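You operate a simulated robot arm through the tools that you are given. There is no shell and no other tool. Be economical: measure what you need, move in short steps, check, and stop when the job is done.

The job below is to be done with a simulated robot arm. You get a single attempt, and the scene is never put back.

TASK
Open the narrow drawer, put both white caps from the top of the trolley away in the inside of the narrow drawer and shut the drawer again.

Only the result counts: the job must be done as asked and must still hold three seconds after the hand-in. Knocking over, shifting, dropping, spilling or breaking anything else fails it. Lids that push on must go on centred and level and be pressed home; caps that screw on are set level and turned clockwise until they are tight.

THE ROBOT
A 6-joint arm with a two-finger parallel gripper on a trunk, on a base that drives. Base frame: it is fixed to the floor where the robot stands at the start and does not move with it; the origin is under the middle of the robot, x ahead of it, y to its left, z up. Readings come in mm, rad, newtons and seconds.
With the tool pointing down near the work surface it reaches from about 120 to 580 mm from the robot's upright axis, wherever it stands. Its first joint turns from -2.897 to 2.897 rad. Places, roughly: narrow drawer [600, 100, 800]; inside of the narrow drawer [600, 100, 700]; white cap [2250, 1500, 1000]. Payload 4.1 kg.
Tool frame: the origin (TCP) lies between the finger pads and is the grasp point; the fingertips stand 23 mm ahead of it; z points along the fingers, y is the line along which they close. The gripper opens to 94 mm. The fingers are 38 mm wide and 10 mm thick; the gripper's body (54 by 96 mm) begins 39 mm behind the TCP.
Orientation is that of the tool frame in the base frame, as a unit quaternion [x, y, z, w]. With the fingers straight down and closing along the base's y, the tool's x points along the base's -x, its y along +y and its z along -z.

THE INTERFACE
- The arm moves only by the tool move_arm. Its argument "plan" is a list of rows, each an object of numbers (a shift or turn left out is 0, a gripper value left out holds the last): "tx", "ty", "tz": the shift along the tool's x, y, z in units of 500 mm (1.0 is 500 mm); "rx", "ry", "rz": the turn, a rotation vector about the tool's x, y, z in units of 45 degrees (1.0 is 45 degrees). In form: [{"tx": .., "ty": .., "tz": .., "rx": .., "ry": .., "rz": ..}, ...]. A call has 1 to 20 rows; each row is the pose to reach, as a shift and turn from the pose commanded when the call began, along the tool's axes at that moment. "grip" is the opening in per cent of the stroke, from 0 (shut) to 100 (fully open), set as the call begins (left out, the last holds). A call with a number of a shift or a turn outside -1 to 1 is refused whole. Each row takes 0.2 s and may step no farther than 50 mm and 0.15 rad from the row before; otherwise, or with a gripper value out of range, the whole call is refused. A pose out of reach is approached as far as the arm can. The call stops where the force on the tool passes 40 N (or 10 N more than at its start, if that is more) or the arm is blocked; 0.2 s more then pass. The fingers move at their own pace (about 45 mm/s each) and stop on an object; they squeeze with about 34 N. The grip force told is the motor's: it shows also when the fingers shut on nothing. Time passes only in rows, and 0.2 s behind the last, so rows that repeat a pose let the fingers close. The reply holds the time, the measured pose of the TCP, the force on the tool along the base axes, the opening and the grip force, in the units named above and with some noise.
- Cameras (640 x 400 px; columns grow to the right, rows downward): "scene" is now at [13.8, 146.3, 1353.5]; the picture's right is [-0.26, -0.96, 0.00], its down [-0.74, 0.20, -0.64] and it looks along [0.62, -0.17, -0.76] (base axes); focal length 286 px, centre (320, 200). "wrist" rides on the gripper at [86, 16, -75] in the tool frame; the picture's right is [-0.18, 0.98, 0.00], its down [-0.58, -0.11, -0.81] and it looks along [-0.79, -0.15, 0.59] (tool axes); focal length 243 px, centre (320, 200). There is no depth. A picture from a camera that has moved, and an enlarged one, comes with that camera's place and axes in the base frame and with its lens.
- grab_frame(camera): a new picture of that camera. No time passes.
- slide_trunk(by): slides the trunk up (or, below 0, down) by that many mm; the arm and the scene camera ride with it, the base frame stays. It gives what a move gives, with no picture.
- steer(legs): drives the robot by 1 to 6 legs, each [ahead, turn to the left] in mm and rad, along the robot's own axes; the way and the turn of a leg run together, so that a leg with both is an arc; at most 1500 mm and 3.142 rad a leg. The arm and the cameras ride along, it lands a little off, and it stops where it bumps. It gives what a move gives.
- aim_head(pan, tilt): turns the head with the scene camera to pan (to the left, within 2.705 rad either way) and tilt (down, from -0.506 to 1.204), counted from straight ahead of the robot. It gives what a move gives.
- zoom(camera, box): a new picture of the part [left, top, right, bottom] of that camera's present view, enlarged. No time passes.
- sign_off(): hands the job in; it is judged then, once.

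Go step by step. Nothing tells you exact positions but the pictures and the camera data: compare them with the known pose of the tool, close in by small moves and look again before you grip or let go. The budget is 165 turns and 112 pictures, counting those below and the enlarged ones. Unless the task says otherwise, let go and move clear before handing in, and close with one line.

The tools are called after "Request:" by a JSON object that holds its "fn" and its "kwargs". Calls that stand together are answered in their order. move_arm: Moves the arm, as the interface text tells. Its arguments: {"type":"object","properties":{"plan":{"type":"array","items":{"type":"object","properties":{"tx":{"type":"number"},"ty":{"type":"number"},"tz":{"type":"number"},"rx":{"type":"number"},"ry":{"type":"number"},"rz":{"type":"number"}}}},"grip":{"type":"number"}},"required":["plan"]} The other tools are called the same way: slide_trunk (by) slides the trunk up or down; steer (legs) drives the base; aim_head (pan, tilt) turns the head that bears the scene camera; grab_frame (camera) takes a picture; zoom (camera, box) takes an enlarged picture of a part of a camera's view; sign_off () hands the job in.

At the start:

```text
time: 0.0
eef_pos: [387.1, -221.8, 916.3]
ee_rot: [0.0, 1.0, 0.0, 0.001]
force: [-0.4, 1.5, -0.7]
finger_gap: 93.8
gripper_force: 0.1
trunk travel left (down, up): [-325.0, 265.0]
robot x, y, heading: [-2.6, 0.6, 0.002]
head pan, tilt: [-0.265, 0.871]
```

scene: 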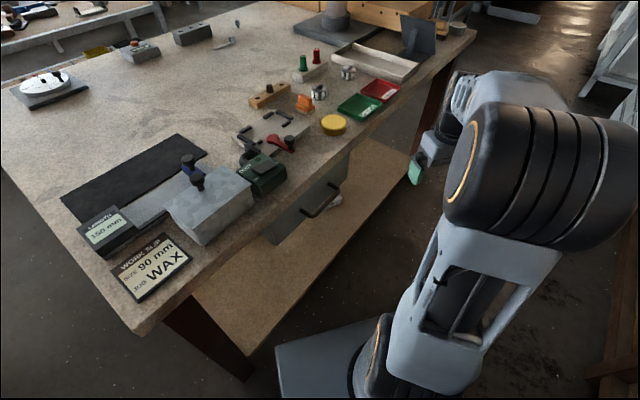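
wrist: 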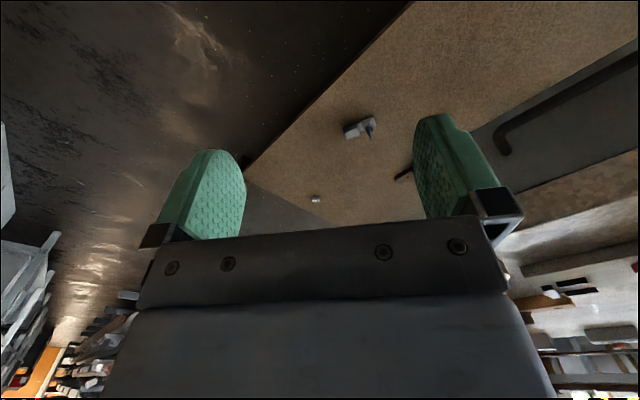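

I see the bench ahead with one drawer under its top, and the trolley should be far to the front left. First I look closely at the drawer and towards the trolley.

Request:
{"fn": "zoom", "kwargs": {"camera": "scene", "box": [200, 120, 440, 270]}}

Request:
{"fn": "aim_head", "kwargs": {"pan": 0.6, "tilt": 0.3}}

Request:
{"fn": "grab_frame", "kwargs": {"camera": "scene"}}

```text
2.67 times, centred on (320, 195) of scene
camera zoom: at [13.8, 146.3, 1353.5], right [-0.26, -0.96, 0.0], down [-0.74, 0.2, -0.64], along [0.62, -0.17, -0.76], focal length 764 px, centre (320, 213)
```

zoom: 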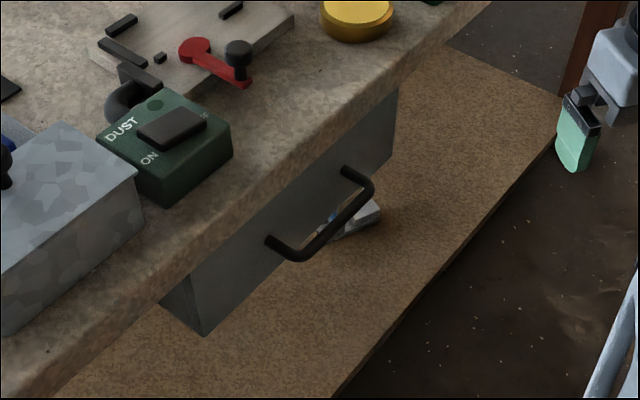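

```text
time: 1.2
eef_pos: [386.7, -222.3, 915.8]
ee_rot: [0.0, 1.0, 0.0, 0.0]
force: [0.0, -0.9, 0.1]
finger_gap: 94.3
gripper_force: 0.2
trunk travel left (down, up): [-325.0, 265.0]
robot x, y, heading: [1.2, -0.3, 0.005]
head pan, tilt: [0.6, 0.3]
```

```text
108 pictures are left
camera scene: at [16.5, 219.2, 1403.5], right [0.56, -0.83, 0.0], down [-0.24, -0.17, -0.96], along [0.79, 0.54, -0.3], focal length 286 px, centre (320, 200)
```

scene: 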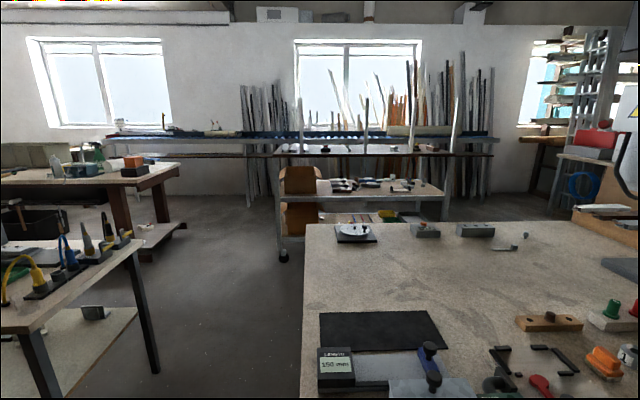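

The bench front runs askew: its normal lies about 0.65 rad to my left, and the trolley stands behind the bench. Before I drive I look around me for free floor.

Request:
{"fn": "aim_head", "kwargs": {"pan": 2.4, "tilt": 0.5}}

Request:
{"fn": "grab_frame", "kwargs": {"camera": "scene"}}

Request:
{"fn": "aim_head", "kwargs": {"pan": -2.4, "tilt": 0.5}}

Request:
{"fn": "grab_frame", "kwargs": {"camera": "scene"}}

Request:
{"fn": "aim_head", "kwargs": {"pan": 1.4, "tilt": 0.5}}

Request:
{"fn": "grab_frame", "kwargs": {"camera": "scene"}}

```text
time: 3.0
eef_pos: [386.6, -223.2, 915.5]
ee_rot: [0.001, 1.0, 0.0, 0.0]
force: [0.0, 0.1, 0.5]
finger_gap: 94.0
gripper_force: 0.0
trunk travel left (down, up): [-325.0, 265.0]
robot x, y, heading: [2.2, -1.0, 0.001]
head pan, tilt: [2.4, 0.499]
```

```text
107 pictures are left
camera scene: at [-127.7, 228.0, 1385.1], right [0.68, 0.74, 0.0], down [0.35, -0.32, -0.88], along [-0.65, 0.59, -0.48], focal length 286 px, centre (320, 200)
```

scene: 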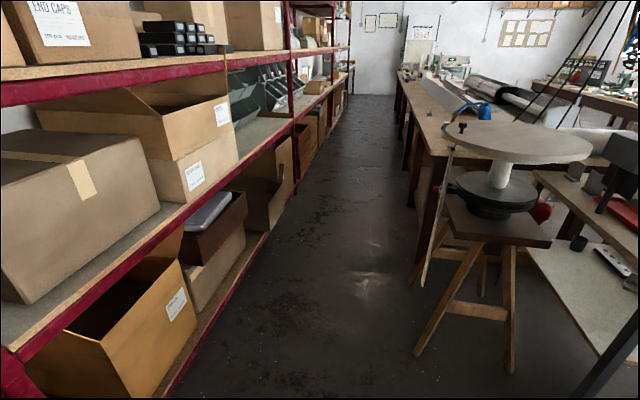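

```text
time: 6.8
eef_pos: [387.5, -221.9, 916.2]
ee_rot: [-0.001, 1.0, 0.0, 0.0]
force: [-0.7, -0.5, 0.8]
finger_gap: 94.1
gripper_force: 0.0
trunk travel left (down, up): [-325.0, 265.0]
robot x, y, heading: [2.5, 1.0, -0.005]
head pan, tilt: [-2.4, 0.499]
```

```text
106 pictures are left
camera scene: at [-127.7, 105.0, 1385.1], right [-0.68, 0.74, 0.0], down [0.35, 0.32, -0.88], along [-0.65, -0.59, -0.48], focal length 286 px, centre (320, 200)
```

scene: 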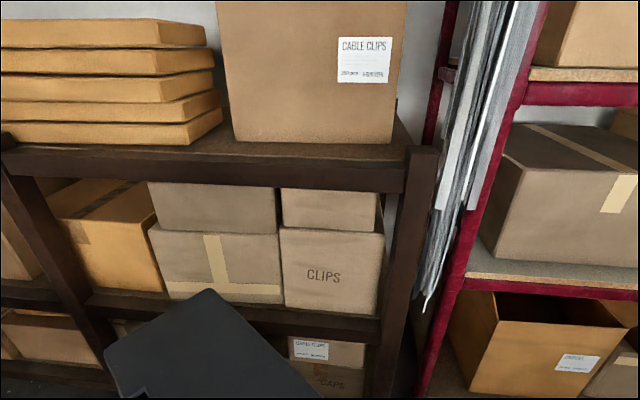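

```text
time: 9.9
eef_pos: [387.2, -222.2, 916.9]
ee_rot: [0.0, 1.0, 0.0, 0.001]
force: [0.2, 0.1, 0.7]
finger_gap: 93.9
gripper_force: 0.0
trunk travel left (down, up): [-325.0, 265.0]
robot x, y, heading: [-0.8, 3.5, 0.001]
head pan, tilt: [1.4, 0.499]
```

```text
105 pictures are left
camera scene: at [-45.1, 256.2, 1385.1], right [0.99, -0.17, 0.0], down [-0.08, -0.47, -0.88], along [0.15, 0.87, -0.48], focal length 286 px, centre (320, 200)
```

scene: 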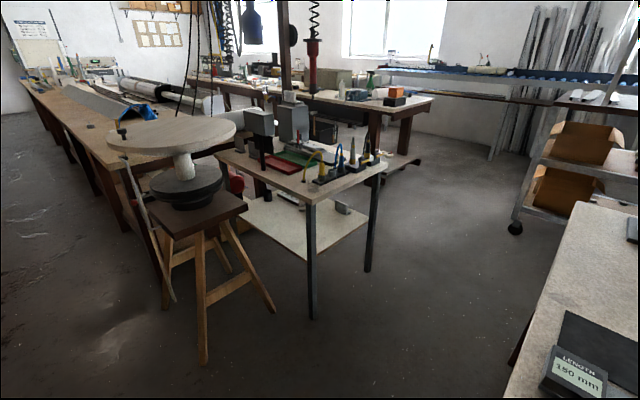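

The aisle is about 1 m deep between the bench and the racks behind me, and free on the left. I tuck the arm in a little, then back away and turn to face the bench squarely.

Request:
{"fn": "move_arm", "kwargs": {"plan": [{"tx": 0.09}, {"tx": 0.18}, {"tx": 0.27}]}}

Request:
{"fn": "steer", "kwargs": {"legs": [[-130, 0], [0, 0.65]]}}

Request:
{"fn": "aim_head", "kwargs": {"pan": 0, "tilt": 0.8}}

Request:
{"fn": "grab_frame", "kwargs": {"camera": "scene"}}

Request:
{"fn": "grab_frame", "kwargs": {"camera": "wrist"}}

```text
time: 10.7
eef_pos: [254.3, -223.0, 915.1]
ee_rot: [0.0, 1.0, -0.001, 0.0]
force: [-0.8, -0.4, -0.5]
finger_gap: 94.0
gripper_force: 0.0
trunk travel left (down, up): [-325.0, 265.0]
robot x, y, heading: [0.8, -0.3, 0.002]
head pan, tilt: [1.4, 0.499]
```

```text
time: 13.8
eef_pos: [205.4, -23.2, 915.6]
ee_rot: [-0.319, 0.948, 0.0, 0.0]
force: [-1.0, 0.9, 0.5]
finger_gap: 93.9
gripper_force: 0.1
trunk travel left (down, up): [-325.0, 265.0]
robot x, y, heading: [-133.6, 0.5, 0.65]
head pan, tilt: [1.4, 0.499]
```

```text
time: 15.3
eef_pos: [204.6, -24.6, 916.0]
ee_rot: [-0.318, 0.948, -0.001, 0.001]
force: [-0.4, -0.2, -0.3]
finger_gap: 94.3
gripper_force: 0.0
trunk travel left (down, up): [-325.0, 265.0]
robot x, y, heading: [-135.1, -1.4, 0.646]
head pan, tilt: [0.0, 0.799]
```

```text
104 pictures are left
camera scene: at [-216.8, 145.4, 1359.2], right [0.6, -0.8, 0.0], down [-0.57, -0.43, -0.7], along [0.56, 0.42, -0.72], focal length 286 px, centre (320, 200)
```

scene: 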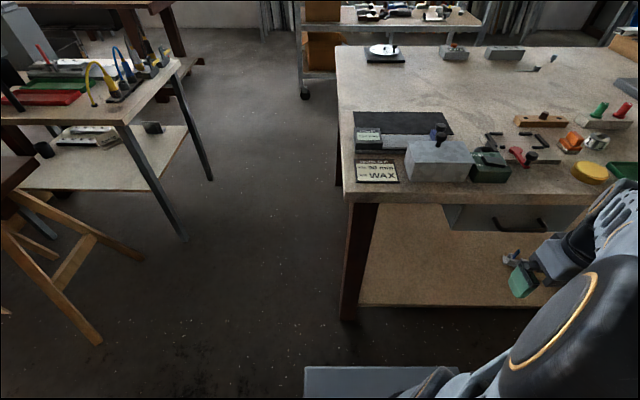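

```text
103 pictures are left
camera wrist: at [126.2, -64.0, 990.7], right [-0.45, 0.9, 0.0], down [0.53, 0.26, 0.81], along [0.72, 0.36, -0.59], focal length 243 px, centre (320, 200)
```

wrist: 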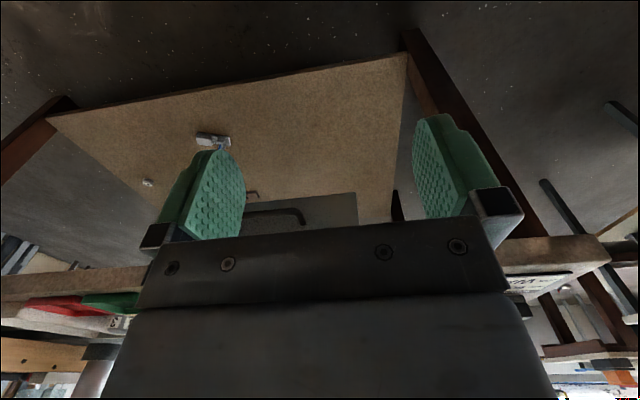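

The top of the bench lies nearer z = 860 by my triangulation, with the drawer handle right under it. I enlarge the handle to place it well.

Request:
{"fn": "zoom", "kwargs": {"camera": "scene", "box": [420, 170, 580, 270]}}

Request:
{"fn": "zoom", "kwargs": {"camera": "wrist", "box": [230, 160, 390, 260]}}

```text
4.00 times, centred on (500, 220) of scene
camera zoom: at [-216.8, 145.4, 1359.2], right [0.6, -0.8, 0.0], down [-0.57, -0.43, -0.7], along [0.56, 0.42, -0.72], focal length 1146 px, centre (-400, 120)
```

zoom: 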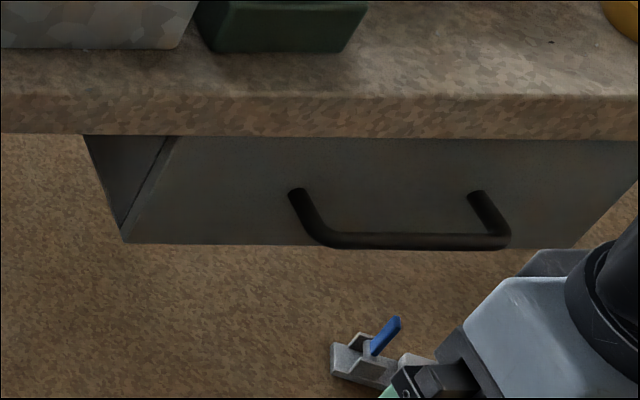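

```text
4.00 times, centred on (310, 210) of wrist
camera zoom: at [126.2, -64.0, 990.7], right [-0.45, 0.9, 0.0], down [0.53, 0.26, 0.81], along [0.72, 0.36, -0.59], focal length 970 px, centre (360, 160)
```

zoom: 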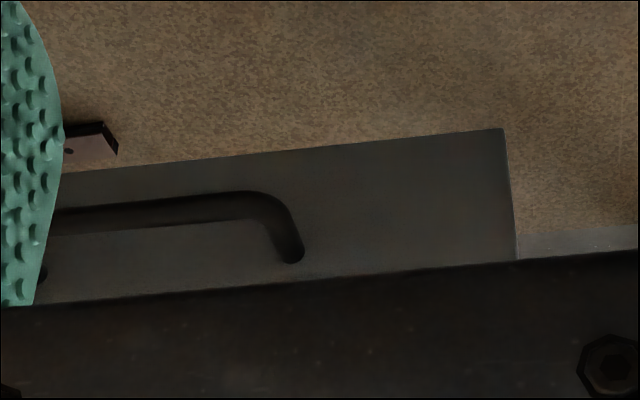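

The handle bar runs from about (437, 48) to (506, -45) at z = 771, square to my heading; its middle lies 363 mm to my right. I shift the robot 300 mm to the right along the bench.

Request:
{"fn": "steer", "kwargs": {"legs": [[0, -1.571], [300, 0], [0, 1.565]]}}

Request:
{"fn": "grab_frame", "kwargs": {"camera": "scene"}}

```text
time: 25.0
eef_pos: [388.6, -262.0, 915.2]
ee_rot: [-0.325, 0.946, 0.0, 0.0]
force: [1.0, 0.2, -0.7]
finger_gap: 94.1
gripper_force: 0.0
trunk travel left (down, up): [-325.0, 265.0]
robot x, y, heading: [50.0, -245.5, 0.665]
head pan, tilt: [0.0, 0.799]
```

```text
100 pictures are left
camera scene: at [-36.2, -98.2, 1359.1], right [0.61, -0.79, 0.0], down [-0.57, -0.44, -0.7], along [0.55, 0.43, -0.72], focal length 286 px, centre (320, 200)
```

scene: 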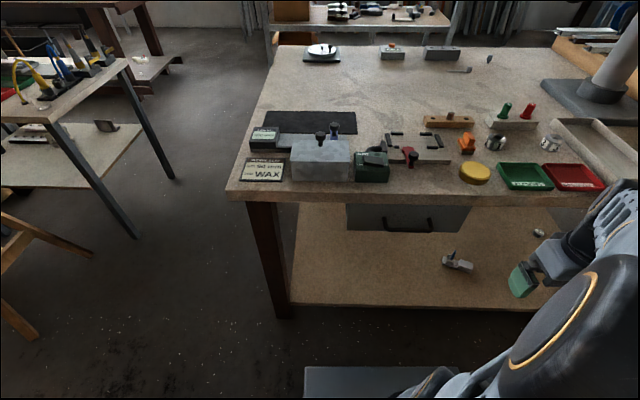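

I straighten the heading a little, bring the tool ahead in front of the handle, lower the trunk to handle height, and then swing the tool horizontal in two stages.

Request:
{"fn": "steer", "kwargs": {"legs": [[0, -0.027]]}}

Request:
{"fn": "move_arm", "kwargs": {"plan": [{"tx": -0.06, "ty": 0.06}, {"tx": -0.12, "ty": 0.12}, {"tx": -0.18, "ty": 0.18}, {"tx": -0.24, "ty": 0.24}, {"tx": -0.27, "ty": 0.3}, {"tx": -0.28, "ty": 0.34}]}}

Request:
{"fn": "slide_trunk", "kwargs": {"by": -145}}

Request:
{"fn": "move_arm", "kwargs": {"plan": [{"rx": -0.096, "ry": -0.096, "rz": 0.096}, {"rx": -0.192, "ry": -0.192, "rz": 0.192}, {"rx": -0.288, "ry": -0.288, "rz": 0.288}, {"rx": -0.384, "ry": -0.384, "rz": 0.384}, {"rx": -0.48, "ry": -0.48, "rz": 0.48}, {"rx": -0.576, "ry": -0.576, "rz": 0.576}, {"rx": -0.672, "ry": -0.672, "rz": 0.672}, {"rx": -0.77, "ry": -0.77, "rz": 0.77}]}}

Request:
{"fn": "grab_frame", "kwargs": {"camera": "scene"}}

```text
time: 25.8
eef_pos: [387.2, -271.3, 915.1]
ee_rot: [-0.311, 0.951, 0.0, 0.0]
force: [-0.5, -0.2, -0.5]
finger_gap: 94.0
gripper_force: 0.1
trunk travel left (down, up): [-325.0, 265.0]
robot x, y, heading: [49.1, -239.8, 0.63]
head pan, tilt: [0.0, 0.799]
```

```text
time: 27.2
eef_pos: [398.0, -51.0, 915.9]
ee_rot: [-0.31, 0.951, 0.0, 0.0]
force: [0.2, 0.1, -0.2]
finger_gap: 93.8
gripper_force: 0.2
trunk travel left (down, up): [-325.0, 265.0]
robot x, y, heading: [50.0, -243.9, 0.631]
head pan, tilt: [0.0, 0.799]
```

```text
time: 28.9
eef_pos: [397.1, -51.0, 771.6]
ee_rot: [-0.311, 0.951, 0.0, 0.0]
force: [-0.3, -0.4, 0.7]
finger_gap: 94.1
gripper_force: 0.1
trunk travel left (down, up): [-180.0, 410.0]
robot x, y, heading: [49.0, -243.4, 0.629]
head pan, tilt: [0.0, 0.799]
```

```text
time: 30.7
eef_pos: [399.5, -50.5, 771.1]
ee_rot: [0.006, 0.912, 0.366, 0.185]
force: [-0.2, 0.3, 0.2]
finger_gap: 93.8
gripper_force: 0.1
trunk travel left (down, up): [-180.0, 410.0]
robot x, y, heading: [48.8, -243.8, 0.631]
head pan, tilt: [0.0, 0.799]
```

```text
99 pictures are left
camera scene: at [-32.1, -95.8, 1214.2], right [0.59, -0.81, 0.0], down [-0.58, -0.42, -0.7], along [0.56, 0.41, -0.72], focal length 286 px, centre (320, 200)
```

scene: 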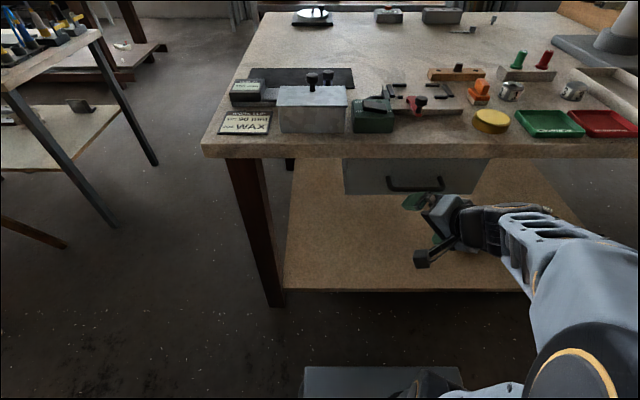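

The first half of the turn went well and the fingers are clear of the handle. I do the second half.

Request:
{"fn": "move_arm", "kwargs": {"plan": [{"rx": -0.096, "ry": -0.096, "rz": 0.096}, {"rx": -0.192, "ry": -0.192, "rz": 0.192}, {"rx": -0.288, "ry": -0.288, "rz": 0.288}, {"rx": -0.384, "ry": -0.384, "rz": 0.384}, {"rx": -0.48, "ry": -0.48, "rz": 0.48}, {"rx": -0.576, "ry": -0.576, "rz": 0.576}, {"rx": -0.672, "ry": -0.672, "rz": 0.672}, {"rx": -0.77, "ry": -0.77, "rz": 0.77}]}}

Request:
{"fn": "grab_frame", "kwargs": {"camera": "scene"}}

Request:
{"fn": "grab_frame", "kwargs": {"camera": "wrist"}}

```text
time: 32.5
eef_pos: [485.8, -33.1, 785.4]
ee_rot: [0.32, 0.63, 0.631, 0.319]
force: [-0.4, -1.4, 1.0]
finger_gap: 94.0
gripper_force: 0.0
out of reach, approached as far as the arm can: row 2, 3, 4, 5, 6, 7, 8
trunk travel left (down, up): [-180.0, 410.0]
robot x, y, heading: [49.2, -242.2, 0.629]
head pan, tilt: [0.0, 0.799]
```

```text
98 pictures are left
camera scene: at [-32.3, -96.0, 1214.2], right [0.59, -0.81, 0.0], down [-0.58, -0.42, -0.7], along [0.56, 0.41, -0.72], focal length 286 px, centre (320, 200)
```

scene: 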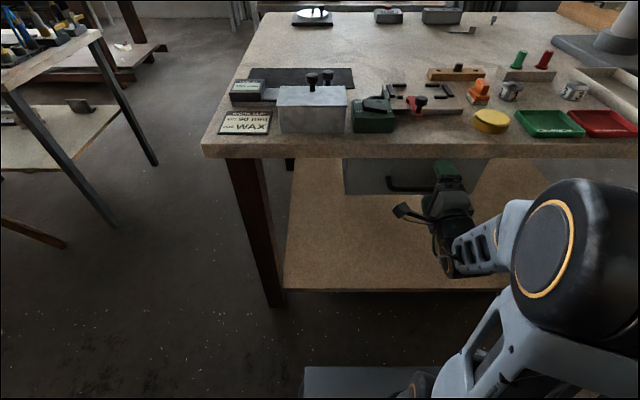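

```text
97 pictures are left
camera wrist: at [374.0, -7.9, 802.0], right [0.11, -0.15, 0.98], down [-0.31, -0.94, -0.11], along [0.95, -0.29, -0.15], focal length 243 px, centre (320, 200)
```

wrist: 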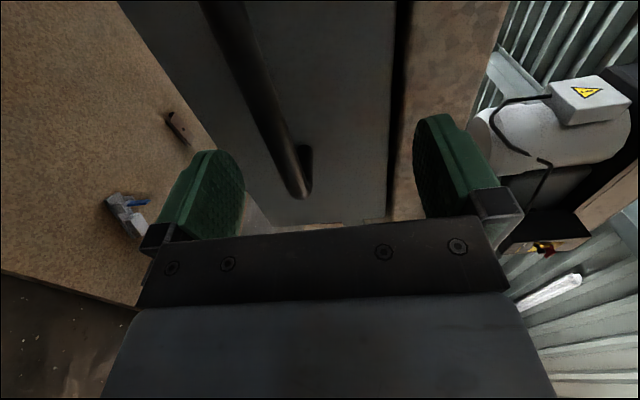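

The tool is now level and the handle bar lies between the open fingers, though near the bar's right end. I shift left to its middle and down to bar height.

Request:
{"fn": "move_arm", "kwargs": {"plan": [{"tx": 0.03, "ty": -0.012}, {"tx": 0.06, "ty": -0.026}]}}

Request:
{"fn": "grab_frame", "kwargs": {"camera": "wrist"}}

```text
time: 33.1
eef_pos: [477.6, -6.1, 773.8]
ee_rot: [0.318, 0.632, 0.632, 0.318]
force: [0.1, 0.1, 0.2]
finger_gap: 94.1
gripper_force: 0.0
out of reach, approached as far as the arm can: row 1, 2
trunk travel left (down, up): [-180.0, 410.0]
robot x, y, heading: [49.9, -242.8, 0.633]
head pan, tilt: [0.0, 0.799]
```

```text
96 pictures are left
camera wrist: at [365.5, 18.8, 790.7], right [0.11, -0.15, 0.98], down [-0.3, -0.95, -0.11], along [0.95, -0.28, -0.15], focal length 243 px, centre (320, 200)
```

wrist: 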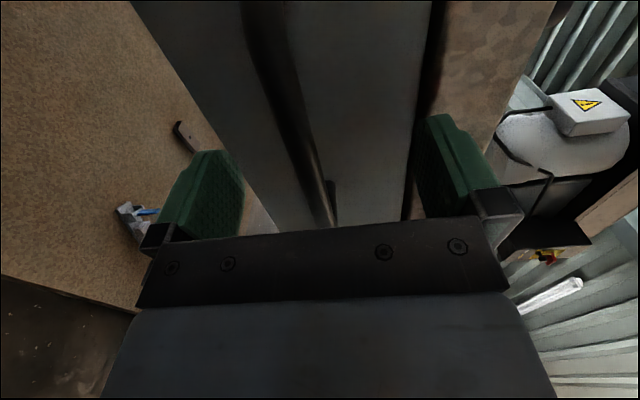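

The TCP now sits on the bar. I close the fingers on it.

Request:
{"fn": "move_arm", "kwargs": {"plan": [{"tx": 0}, {"tx": 0}, {"tx": 0}, {"tx": 0}, {"tx": 0}, {"tx": 0}, {"tx": 0}], "grip": 0}}

Request:
{"fn": "grab_frame", "kwargs": {"camera": "wrist"}}

```text
time: 34.7
eef_pos: [478.1, -4.9, 769.1]
ee_rot: [0.32, 0.635, 0.628, 0.316]
force: [-2.6, -2.1, -29.6]
finger_gap: 11.8
gripper_force: 45.1
trunk travel left (down, up): [-180.0, 410.0]
robot x, y, heading: [52.9, -240.4, 0.635]
head pan, tilt: [0.0, 0.799]
```

```text
95 pictures are left
camera wrist: at [365.7, 18.8, 787.9], right [0.12, -0.14, 0.98], down [-0.3, -0.95, -0.1], along [0.95, -0.29, -0.16], focal length 243 px, centre (320, 200)
```

wrist: 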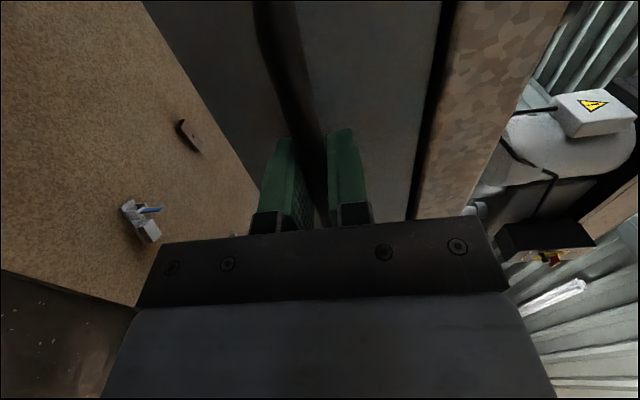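

I hold the bar (gap 11.8 mm). I relieve the upward strain by a few millimetres and then drive straight back to pull the drawer.

Request:
{"fn": "move_arm", "kwargs": {"plan": [{"ty": -0.009}, {"ty": -0.009}]}}

Request:
{"fn": "steer", "kwargs": {"legs": [[-100, 0]]}}

Request:
{"fn": "grab_frame", "kwargs": {"camera": "scene"}}

```text
time: 35.3
eef_pos: [477.2, -4.7, 770.4]
ee_rot: [0.317, 0.632, 0.632, 0.318]
force: [-11.7, -1.4, -12.5]
finger_gap: 11.6
gripper_force: 45.2
trunk travel left (down, up): [-180.0, 410.0]
robot x, y, heading: [50.3, -239.3, 0.631]
head pan, tilt: [0.0, 0.799]
```

```text
time: 36.4
eef_pos: [397.6, -65.0, 769.0]
ee_rot: [0.318, 0.631, 0.632, 0.318]
force: [-1.4, 5.5, -3.6]
finger_gap: 11.8
gripper_force: 45.3
trunk travel left (down, up): [-180.0, 410.0]
robot x, y, heading: [-30.4, -305.5, 0.635]
head pan, tilt: [0.0, 0.799]
```

```text
94 pictures are left
camera scene: at [-113.5, -154.9, 1214.1], right [0.59, -0.81, 0.0], down [-0.58, -0.42, -0.7], along [0.56, 0.41, -0.72], focal length 286 px, centre (320, 200)
```

scene: 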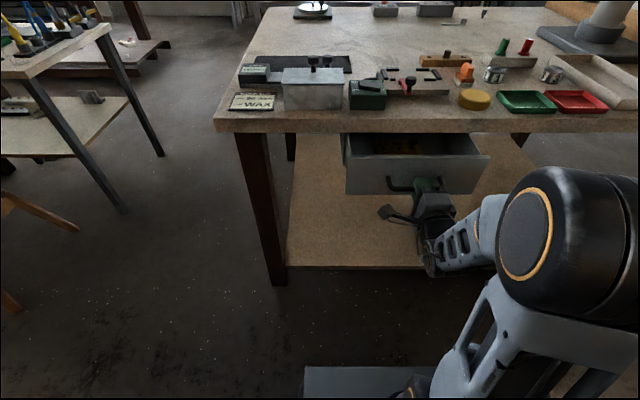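

The drawer comes out smoothly. I pull another 100 mm.

Request:
{"fn": "steer", "kwargs": {"legs": [[-100, 0]]}}

Request:
{"fn": "grab_frame", "kwargs": {"camera": "scene"}}

```text
time: 37.6
eef_pos: [315.6, -123.6, 770.1]
ee_rot: [0.317, 0.632, 0.631, 0.318]
force: [-2.3, 6.3, -0.3]
finger_gap: 11.7
gripper_force: 44.8
trunk travel left (down, up): [-180.0, 410.0]
robot x, y, heading: [-112.1, -359.3, 0.632]
head pan, tilt: [0.0, 0.799]
```

```text
93 pictures are left
camera scene: at [-195.1, -214.6, 1214.1], right [0.59, -0.81, 0.0], down [-0.58, -0.42, -0.7], along [0.56, 0.41, -0.72], focal length 286 px, centre (320, 200)
```

scene: 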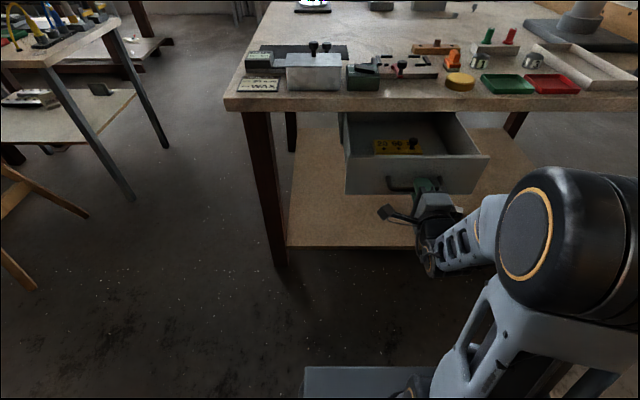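

The inside shows a yellow block at the back and free room ahead of it. I pull 40 mm more, let go and back off.

Request:
{"fn": "steer", "kwargs": {"legs": [[-40, 0]]}}

Request:
{"fn": "move_arm", "kwargs": {"plan": [{"tx": 0}, {"tx": 0}, {"tx": 0}, {"tx": 0}, {"tx": 0}, {"tx": 0}], "grip": 100}}

Request:
{"fn": "steer", "kwargs": {"legs": [[-60, 0]]}}

Request:
{"fn": "grab_frame", "kwargs": {"camera": "scene"}}

```text
time: 38.5
eef_pos: [283.2, -148.0, 770.6]
ee_rot: [0.317, 0.632, 0.632, 0.318]
force: [-2.0, 5.9, 1.1]
finger_gap: 11.8
gripper_force: 45.2
trunk travel left (down, up): [-180.0, 410.0]
robot x, y, heading: [-140.3, -385.5, 0.628]
head pan, tilt: [0.0, 0.799]
```

```text
time: 39.9
eef_pos: [283.1, -148.2, 768.9]
ee_rot: [0.318, 0.632, 0.631, 0.318]
force: [1.4, -0.2, 0.2]
finger_gap: 94.0
gripper_force: 0.0
trunk travel left (down, up): [-180.0, 410.0]
robot x, y, heading: [-144.4, -386.2, 0.626]
head pan, tilt: [0.0, 0.799]
```

```text
time: 40.8
eef_pos: [261.7, -162.9, 770.1]
ee_rot: [0.317, 0.632, 0.632, 0.317]
force: [0.8, 0.0, 1.0]
finger_gap: 94.3
gripper_force: 0.1
trunk travel left (down, up): [-180.0, 410.0]
robot x, y, heading: [-164.0, -396.8, 0.629]
head pan, tilt: [0.0, 0.799]
stopped in leg 1: the robot was blocked; the commanded pose is now the measured one
```

```text
92 pictures are left
camera scene: at [-247.3, -252.7, 1214.1], right [0.59, -0.81, 0.0], down [-0.58, -0.42, -0.7], along [0.56, 0.41, -0.72], focal length 286 px, centre (320, 200)
```

scene: 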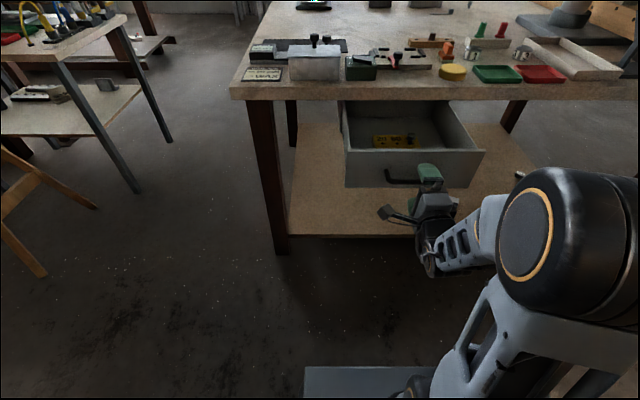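

The robot is blocked behind, with the fingertips just about at the bar. I pitch the tool downward around the bar and draw it back and up with the arm.

Request:
{"fn": "move_arm", "kwargs": {"plan": [{"rx": 0.16, "ty": 0.005}, {"rx": 0.32, "ty": 0.012, "tz": -0.01}, {"rx": 0.48, "ty": 0.02, "tz": -0.03}, {"rx": 0.64, "ty": 0.03, "tz": -0.05}, {"rx": 0.8, "ty": 0.04, "tz": -0.07}, {"rx": 0.96, "ty": 0.05, "tz": -0.09}]}}

Request:
{"fn": "grab_frame", "kwargs": {"camera": "scene"}}

Request:
{"fn": "grab_frame", "kwargs": {"camera": "wrist"}}

```text
time: 42.2
eef_pos: [229.8, -180.3, 793.0]
ee_rot: [0.397, 0.807, 0.395, 0.187]
force: [-0.7, -0.1, 0.2]
finger_gap: 94.0
gripper_force: 0.1
out of reach, approached as far as the arm can: row 5, 6
trunk travel left (down, up): [-180.0, 410.0]
robot x, y, heading: [-162.9, -399.4, 0.631]
head pan, tilt: [0.0, 0.799]
```

```text
91 pictures are left
camera scene: at [-247.3, -252.8, 1214.1], right [0.59, -0.81, 0.0], down [-0.58, -0.42, -0.7], along [0.56, 0.41, -0.72], focal length 286 px, centre (320, 200)
```

scene: 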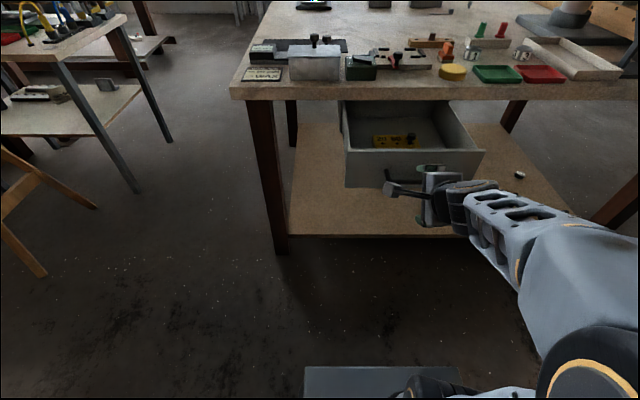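

```text
90 pictures are left
camera wrist: at [137.7, -143.8, 853.5], right [0.6, 0.22, 0.77], down [-0.19, -0.89, 0.41], along [0.78, -0.39, -0.49], focal length 243 px, centre (320, 200)
```

wrist: 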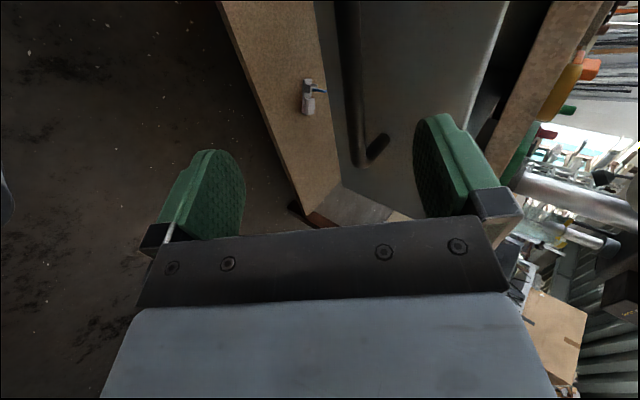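

The hand is free of the handle. I raise the trunk, then drive forward a bit (base under the drawer, arm above) so that I have room to turn.

Request:
{"fn": "slide_trunk", "kwargs": {"by": 300}}

Request:
{"fn": "move_arm", "kwargs": {"plan": [{"rx": 0.17}, {"rx": 0.34}, {"rx": 0.51}, {"rx": 0.68}, {"rx": 0.85}, {"rx": 1.0}]}}

Request:
{"fn": "grab_frame", "kwargs": {"camera": "scene"}}

```text
time: 45.2
eef_pos: [229.0, -179.3, 1091.6]
ee_rot: [0.398, 0.807, 0.395, 0.185]
force: [-0.6, 0.0, 0.6]
finger_gap: 94.0
gripper_force: 0.2
trunk travel left (down, up): [-480.0, 110.0]
robot x, y, heading: [-163.7, -398.3, 0.635]
head pan, tilt: [0.0, 0.799]
```

```text
time: 46.6
eef_pos: [230.4, -179.0, 1093.3]
ee_rot: [0.438, 0.897, 0.055, 0.018]
force: [0.4, 0.2, -0.2]
finger_gap: 94.1
gripper_force: 0.1
trunk travel left (down, up): [-480.0, 110.0]
robot x, y, heading: [-167.1, -398.2, 0.629]
head pan, tilt: [0.0, 0.799]
```

```text
89 pictures are left
camera scene: at [-247.2, -252.7, 1514.1], right [0.59, -0.81, 0.0], down [-0.58, -0.42, -0.7], along [0.56, 0.41, -0.72], focal length 286 px, centre (320, 200)
```

scene: 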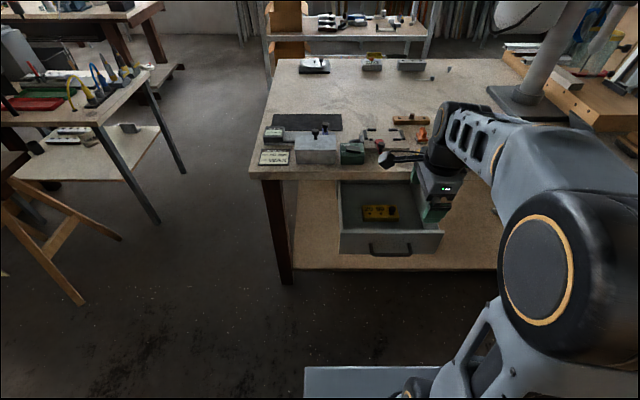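

Now I can see the trolley well over the bench, so I enlarge it to look for the white caps.

Request:
{"fn": "zoom", "kwargs": {"camera": "scene", "box": [256, 0, 448, 60]}}

Request:
{"fn": "move_arm", "kwargs": {"plan": [{"rx": 0.14, "tz": -0.05}]}}

Request:
{"fn": "steer", "kwargs": {"legs": [[150, 0], [0, 1.571]]}}

Request:
{"fn": "aim_head", "kwargs": {"pan": 0, "tilt": 0.6}}

Request:
{"fn": "grab_frame", "kwargs": {"camera": "scene"}}

```text
3.33 times, centred on (352, 30) of scene
camera zoom: at [-247.2, -252.7, 1514.1], right [0.59, -0.81, 0.0], down [-0.58, -0.42, -0.7], along [0.56, 0.41, -0.72], focal length 955 px, centre (213, 767)
```

zoom: 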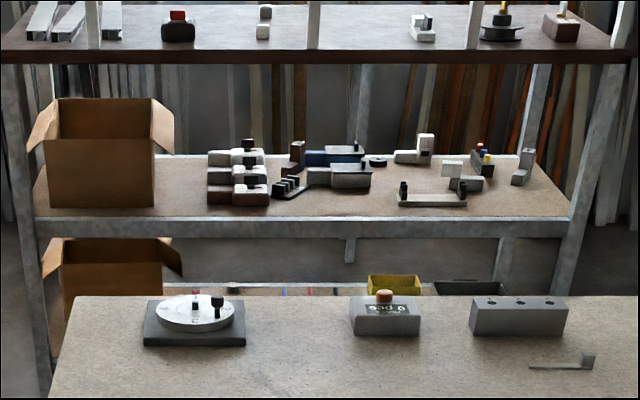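

```text
time: 47.0
eef_pos: [229.1, -181.2, 1115.8]
ee_rot: [0.439, 0.898, 0.006, -0.006]
force: [0.9, 0.1, -0.7]
finger_gap: 93.8
gripper_force: 0.0
trunk travel left (down, up): [-480.0, 110.0]
robot x, y, heading: [-164.6, -400.0, 0.635]
head pan, tilt: [0.0, 0.799]
```

```text
time: 52.1
eef_pos: [-250.3, 88.2, 1116.1]
ee_rot: [-0.313, 0.95, 0.001, -0.009]
force: [0.9, -0.5, 0.1]
finger_gap: 94.0
gripper_force: 0.1
trunk travel left (down, up): [-480.0, 110.0]
robot x, y, heading: [-40.3, -312.7, 2.171]
head pan, tilt: [0.0, 0.799]
```

```text
time: 52.9
eef_pos: [-249.1, 88.2, 1116.1]
ee_rot: [-0.313, 0.95, 0.001, -0.009]
force: [-0.5, -0.4, -1.0]
finger_gap: 94.1
gripper_force: 0.0
trunk travel left (down, up): [-480.0, 110.0]
robot x, y, heading: [-47.0, -309.1, 2.175]
head pan, tilt: [0.0, 0.6]
```

```text
87 pictures are left
camera scene: at [-197.1, -381.6, 1531.0], right [0.82, 0.57, 0.0], down [0.32, -0.47, -0.82], along [-0.47, 0.68, -0.57], focal length 286 px, centre (320, 200)
```

scene: 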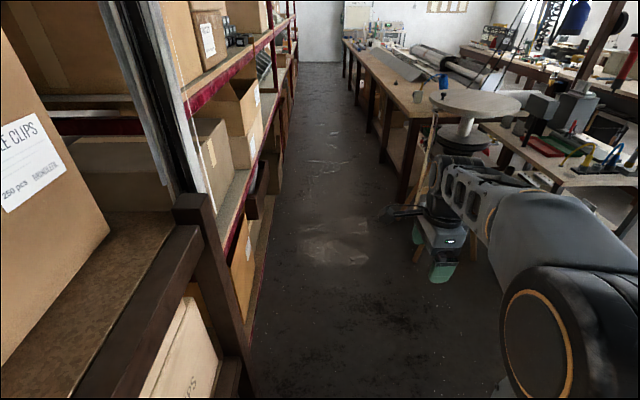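

The aisle to the left is clear. I drive along it past the bench's left end and turn to face the trolley side.

Request:
{"fn": "steer", "kwargs": {"legs": [[820, 0], [0, -1.54]]}}

Request:
{"fn": "grab_frame", "kwargs": {"camera": "scene"}}

```text
time: 61.0
eef_pos: [-121.9, 599.0, 1116.6]
ee_rot: [0.434, 0.901, 0.006, -0.006]
force: [0.4, 0.6, 0.4]
finger_gap: 93.9
gripper_force: 0.0
trunk travel left (down, up): [-480.0, 110.0]
robot x, y, heading: [-516.8, 372.8, 0.642]
head pan, tilt: [0.0, 0.6]
```

```text
86 pictures are left
camera scene: at [-589.1, 527.1, 1531.0], right [0.6, -0.8, 0.0], down [-0.45, -0.34, -0.83], along [0.66, 0.49, -0.56], focal length 286 px, centre (320, 200)
```

scene: 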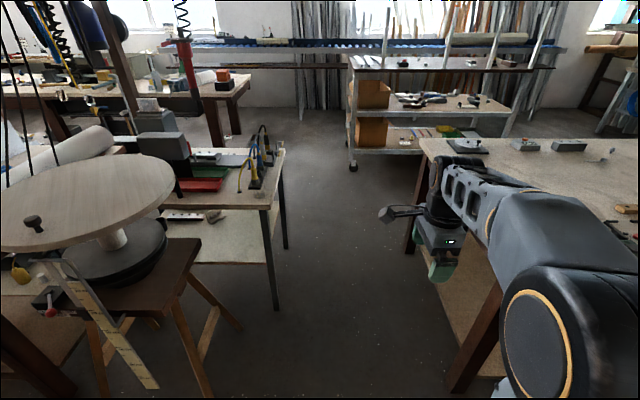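

The way between bench and table is clear, and the trolley's top tray lies at about z = 1030. I drive up the gap.

Request:
{"fn": "steer", "kwargs": {"legs": [[1500, 0], [500, 0]]}}

Request:
{"fn": "aim_head", "kwargs": {"pan": -0.5, "tilt": 0.5}}

Request:
{"fn": "grab_frame", "kwargs": {"camera": "scene"}}

```text
time: 70.9
eef_pos: [1484.6, 1757.6, 1116.2]
ee_rot: [0.444, 0.896, 0.007, -0.006]
force: [0.5, -0.1, -0.3]
finger_gap: 93.8
gripper_force: 0.0
trunk travel left (down, up): [-480.0, 110.0]
robot x, y, heading: [1087.9, 1542.4, 0.617]
head pan, tilt: [0.0, 0.6]
```

```text
time: 71.8
eef_pos: [1484.8, 1757.1, 1115.3]
ee_rot: [0.444, 0.896, 0.006, -0.005]
force: [-1.6, 0.8, 0.8]
finger_gap: 94.1
gripper_force: 0.1
trunk travel left (down, up): [-480.0, 110.0]
robot x, y, heading: [1091.1, 1540.6, 0.621]
head pan, tilt: [-0.499, 0.499]
```

```text
85 pictures are left
camera scene: at [1033.3, 1656.0, 1540.1], right [0.12, -0.99, 0.0], down [-0.48, -0.06, -0.88], along [0.87, 0.11, -0.48], focal length 286 px, centre (320, 200)
```

scene: 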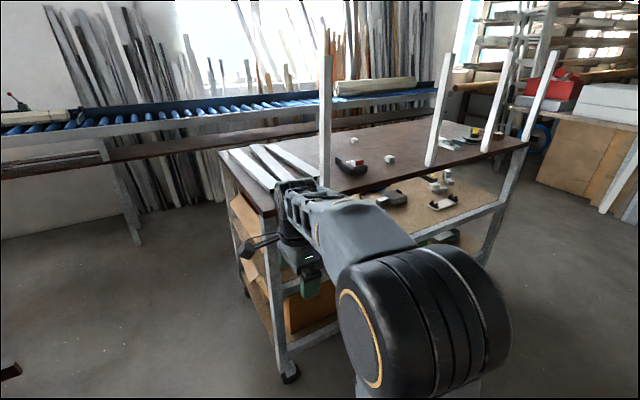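

The trolley's brown top is near z = 1006, with upright posts along its edges. I enlarge it to find the caps.

Request:
{"fn": "zoom", "kwargs": {"camera": "scene", "box": [320, 110, 540, 220]}}

```text
2.91 times, centred on (430, 165) of scene
camera zoom: at [1033.3, 1656.0, 1540.1], right [0.12, -0.99, 0.0], down [-0.48, -0.06, -0.88], along [0.87, 0.11, -0.48], focal length 834 px, centre (0, 302)
```

zoom: 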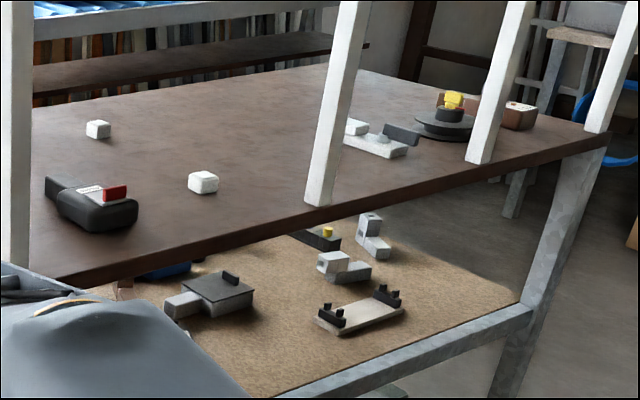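

The two white caps are about at (2720, 1666) and (2454, 1475); the first lies deep on the trolley, some 510 mm from its front edge. I check my own base's outline to see how close I can stand.

Request:
{"fn": "aim_head", "kwargs": {"pan": 0.3, "tilt": 1.2}}

Request:
{"fn": "grab_frame", "kwargs": {"camera": "scene"}}

Request:
{"fn": "aim_head", "kwargs": {"pan": 1.5, "tilt": 1.2}}

Request:
{"fn": "grab_frame", "kwargs": {"camera": "scene"}}

Request:
{"fn": "grab_frame", "kwargs": {"camera": "wrist"}}

```text
time: 72.9
eef_pos: [1484.4, 1757.3, 1115.7]
ee_rot: [0.444, 0.896, 0.007, -0.006]
force: [-1.1, -0.6, -0.3]
finger_gap: 94.1
gripper_force: 0.0
trunk travel left (down, up): [-480.0, 110.0]
robot x, y, heading: [1086.2, 1544.4, 0.617]
head pan, tilt: [0.3, 1.201]
```

```text
83 pictures are left
camera scene: at [976.9, 1689.5, 1486.5], right [0.8, -0.61, 0.0], down [-0.57, -0.74, -0.36], along [0.22, 0.29, -0.93], focal length 286 px, centre (320, 200)
```

scene: 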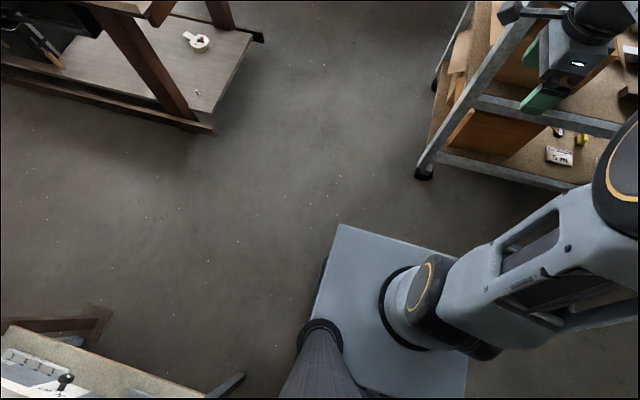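

```text
time: 74.3
eef_pos: [1484.5, 1756.4, 1116.6]
ee_rot: [0.444, 0.896, 0.006, -0.006]
force: [-0.8, 0.3, -0.4]
finger_gap: 94.1
gripper_force: 0.0
trunk travel left (down, up): [-480.0, 110.0]
robot x, y, heading: [1092.1, 1542.7, 0.621]
head pan, tilt: [1.499, 1.201]
```

```text
82 pictures are left
camera scene: at [913.8, 1692.7, 1486.4], right [0.85, 0.52, 0.0], down [0.49, -0.8, -0.36], along [-0.19, 0.31, -0.93], focal length 286 px, centre (320, 200)
```

scene: 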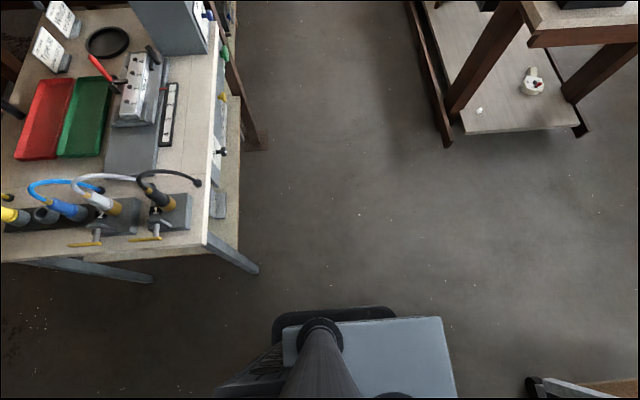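

```text
81 pictures are left
camera wrist: at [1444.7, 1833.4, 1192.6], right [0.89, 0.45, 0.0], down [0.27, -0.54, 0.8], along [0.36, -0.71, -0.6], focal length 243 px, centre (320, 200)
```

wrist: 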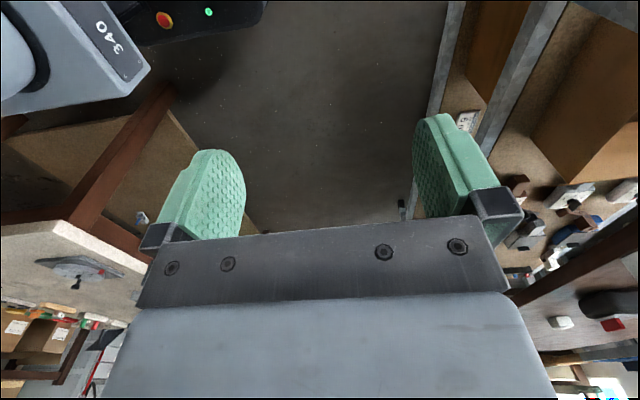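

My base is about ±235 by ±215 mm. The nearer cap I can take from the trolley's front, passing between two posts; so I drive across to stand before that gap, still well off.

Request:
{"fn": "steer", "kwargs": {"legs": [[200, 0], [0, -1.555], [590, 0], [0, 1.575]]}}

Request:
{"fn": "aim_head", "kwargs": {"pan": -0.2, "tilt": 0.6}}

Request:
{"fn": "grab_frame", "kwargs": {"camera": "scene"}}

```text
time: 86.5
eef_pos: [1984.4, 1411.9, 1116.1]
ee_rot: [0.433, 0.902, 0.007, -0.005]
force: [-0.7, 0.0, 0.0]
finger_gap: 93.8
gripper_force: 0.0
trunk travel left (down, up): [-480.0, 110.0]
robot x, y, heading: [1596.7, 1189.0, 0.648]
head pan, tilt: [1.499, 1.201]
```

```text
time: 88.2
eef_pos: [1983.5, 1412.4, 1116.1]
ee_rot: [0.432, 0.902, 0.007, -0.006]
force: [0.6, 0.2, -0.1]
finger_gap: 94.0
gripper_force: 0.0
trunk travel left (down, up): [-480.0, 110.0]
robot x, y, heading: [1594.5, 1189.1, 0.644]
head pan, tilt: [-0.201, 0.6]
```

```text
80 pictures are left
camera scene: at [1525.4, 1323.9, 1531.0], right [0.43, -0.9, 0.0], down [-0.51, -0.24, -0.82], along [0.74, 0.36, -0.57], focal length 286 px, centre (320, 200)
```

scene: 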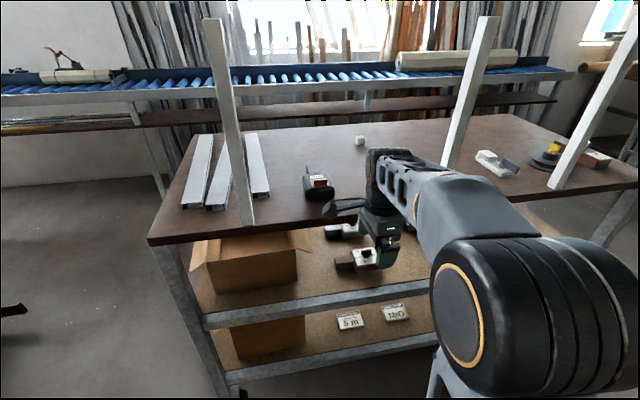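

I stand square before the gap between the posts, with the far cap visible and the near one hidden behind the arm. I raise the trunk, swing the tool over to the near cap's line and look.

Request:
{"fn": "slide_trunk", "kwargs": {"by": 70}}

Request:
{"fn": "move_arm", "kwargs": {"plan": [{"tx": -0.09}, {"tx": -0.18}, {"tx": -0.27}, {"tx": -0.36}, {"tx": -0.45}]}}

Request:
{"fn": "grab_frame", "kwargs": {"camera": "scene"}}

Request:
{"fn": "grab_frame", "kwargs": {"camera": "wrist"}}

```text
time: 89.3
eef_pos: [1983.4, 1411.8, 1185.5]
ee_rot: [0.433, 0.901, 0.008, -0.006]
force: [-0.1, 0.1, -0.3]
finger_gap: 93.9
gripper_force: 0.0
trunk travel left (down, up): [-550.0, 40.0]
robot x, y, heading: [1593.8, 1186.2, 0.645]
head pan, tilt: [-0.201, 0.6]
```

```text
time: 90.5
eef_pos: [2126.0, 1238.4, 1184.8]
ee_rot: [0.432, 0.902, 0.007, -0.006]
force: [-0.6, 0.5, 0.2]
finger_gap: 94.4
gripper_force: 0.1
trunk travel left (down, up): [-550.0, 40.0]
robot x, y, heading: [1592.6, 1189.1, 0.645]
head pan, tilt: [-0.201, 0.6]
```

```text
79 pictures are left
camera scene: at [1526.2, 1323.3, 1601.1], right [0.43, -0.9, 0.0], down [-0.51, -0.24, -0.82], along [0.74, 0.36, -0.57], focal length 286 px, centre (320, 200)
```

scene: 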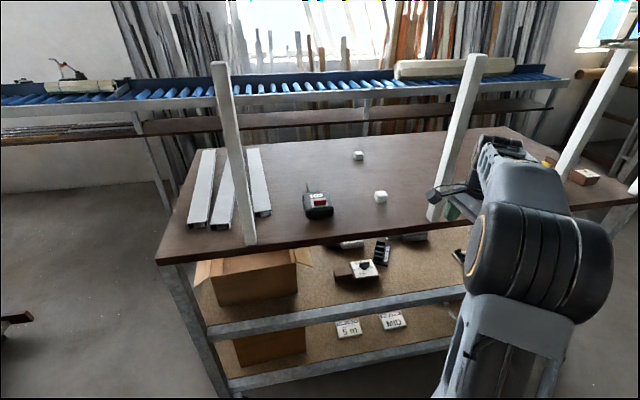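

```text
78 pictures are left
camera wrist: at [2083.8, 1313.6, 1261.5], right [0.88, 0.47, 0.0], down [0.28, -0.53, 0.8], along [0.38, -0.7, -0.61], focal length 243 px, centre (320, 200)
```

wrist: 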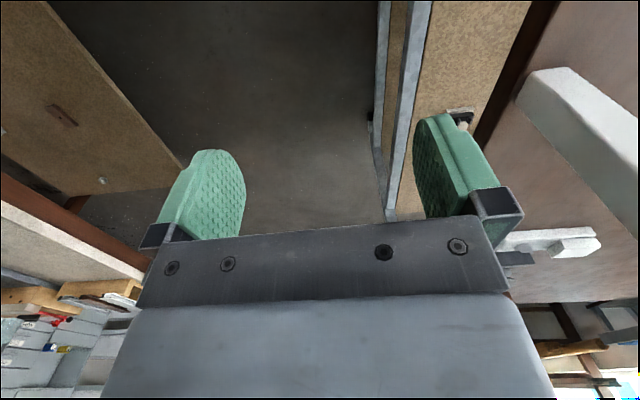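

Triangulating afresh: trolley top about z = 1035, near cap about (2352, 1490), far cap about (2613, 1666). I shift the tool left to the near cap's line and creep forward.

Request:
{"fn": "move_arm", "kwargs": {"plan": [{"tx": 0.065}, {"tx": 0.13}]}}

Request:
{"fn": "steer", "kwargs": {"legs": [[220, 0]]}}

Request:
{"fn": "grab_frame", "kwargs": {"camera": "scene"}}

Request:
{"fn": "grab_frame", "kwargs": {"camera": "wrist"}}

```text
time: 91.1
eef_pos: [2086.4, 1288.3, 1184.8]
ee_rot: [0.432, 0.902, 0.008, -0.004]
force: [-0.3, 0.1, -0.4]
finger_gap: 94.0
gripper_force: 0.1
trunk travel left (down, up): [-550.0, 40.0]
robot x, y, heading: [1596.3, 1185.9, 0.648]
head pan, tilt: [-0.201, 0.6]
```

```text
time: 92.8
eef_pos: [2265.9, 1424.6, 1184.7]
ee_rot: [0.43, 0.903, 0.006, -0.005]
force: [1.5, 0.3, -0.5]
finger_gap: 94.1
gripper_force: 0.0
trunk travel left (down, up): [-550.0, 40.0]
robot x, y, heading: [1771.4, 1325.1, 0.649]
head pan, tilt: [-0.201, 0.6]
```

```text
77 pictures are left
camera scene: at [1704.9, 1459.4, 1601.0], right [0.43, -0.9, 0.0], down [-0.51, -0.24, -0.82], along [0.74, 0.36, -0.57], focal length 286 px, centre (320, 200)
```

scene: 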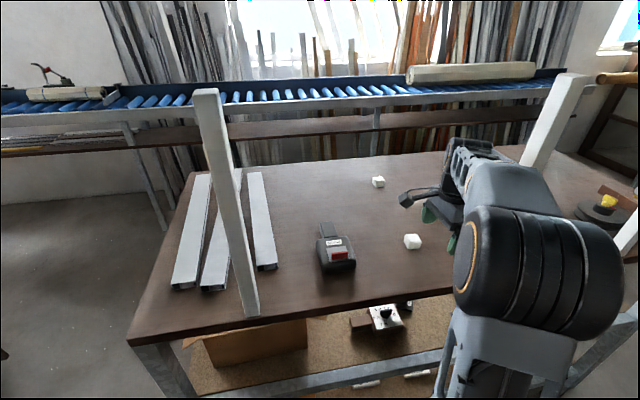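

```text
76 pictures are left
camera wrist: at [2223.6, 1500.1, 1261.6], right [0.88, 0.47, 0.0], down [0.28, -0.53, 0.8], along [0.38, -0.7, -0.6], focal length 243 px, centre (320, 200)
```

wrist: 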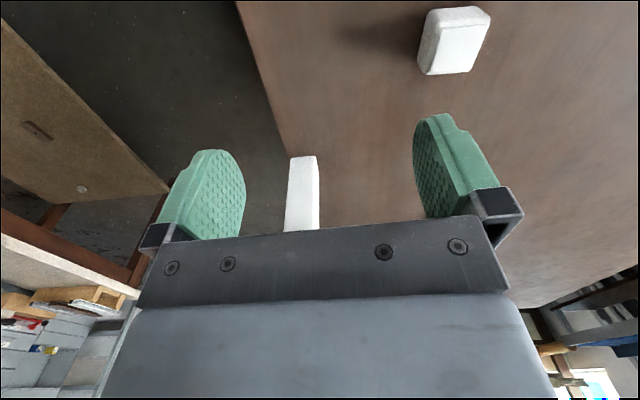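

The near cap sits about at (2352, 1485) by both cameras. I roll forward 105 mm to bring the tool over it, and look again.

Request:
{"fn": "steer", "kwargs": {"legs": [[105, 0]]}}

Request:
{"fn": "grab_frame", "kwargs": {"camera": "wrist"}}

Request:
{"fn": "grab_frame", "kwargs": {"camera": "scene"}}

```text
time: 94.0
eef_pos: [2349.5, 1487.7, 1184.4]
ee_rot: [0.431, 0.902, 0.006, -0.005]
force: [0.7, 0.3, -0.3]
finger_gap: 93.9
gripper_force: 0.1
trunk travel left (down, up): [-550.0, 40.0]
robot x, y, heading: [1856.6, 1387.4, 0.654]
head pan, tilt: [-0.201, 0.6]
```

```text
75 pictures are left
camera wrist: at [2307.4, 1563.2, 1261.4], right [0.88, 0.47, 0.0], down [0.28, -0.53, 0.8], along [0.38, -0.7, -0.6], focal length 243 px, centre (320, 200)
```

wrist: 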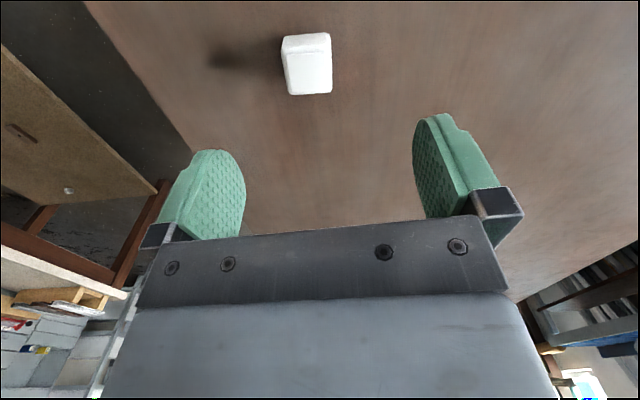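

```text
74 pictures are left
camera scene: at [1788.7, 1522.8, 1601.0], right [0.43, -0.9, 0.0], down [-0.51, -0.24, -0.82], along [0.74, 0.36, -0.57], focal length 286 px, centre (320, 200)
```

scene: 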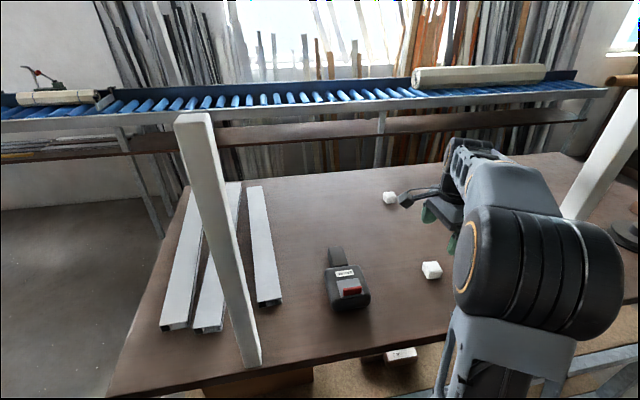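

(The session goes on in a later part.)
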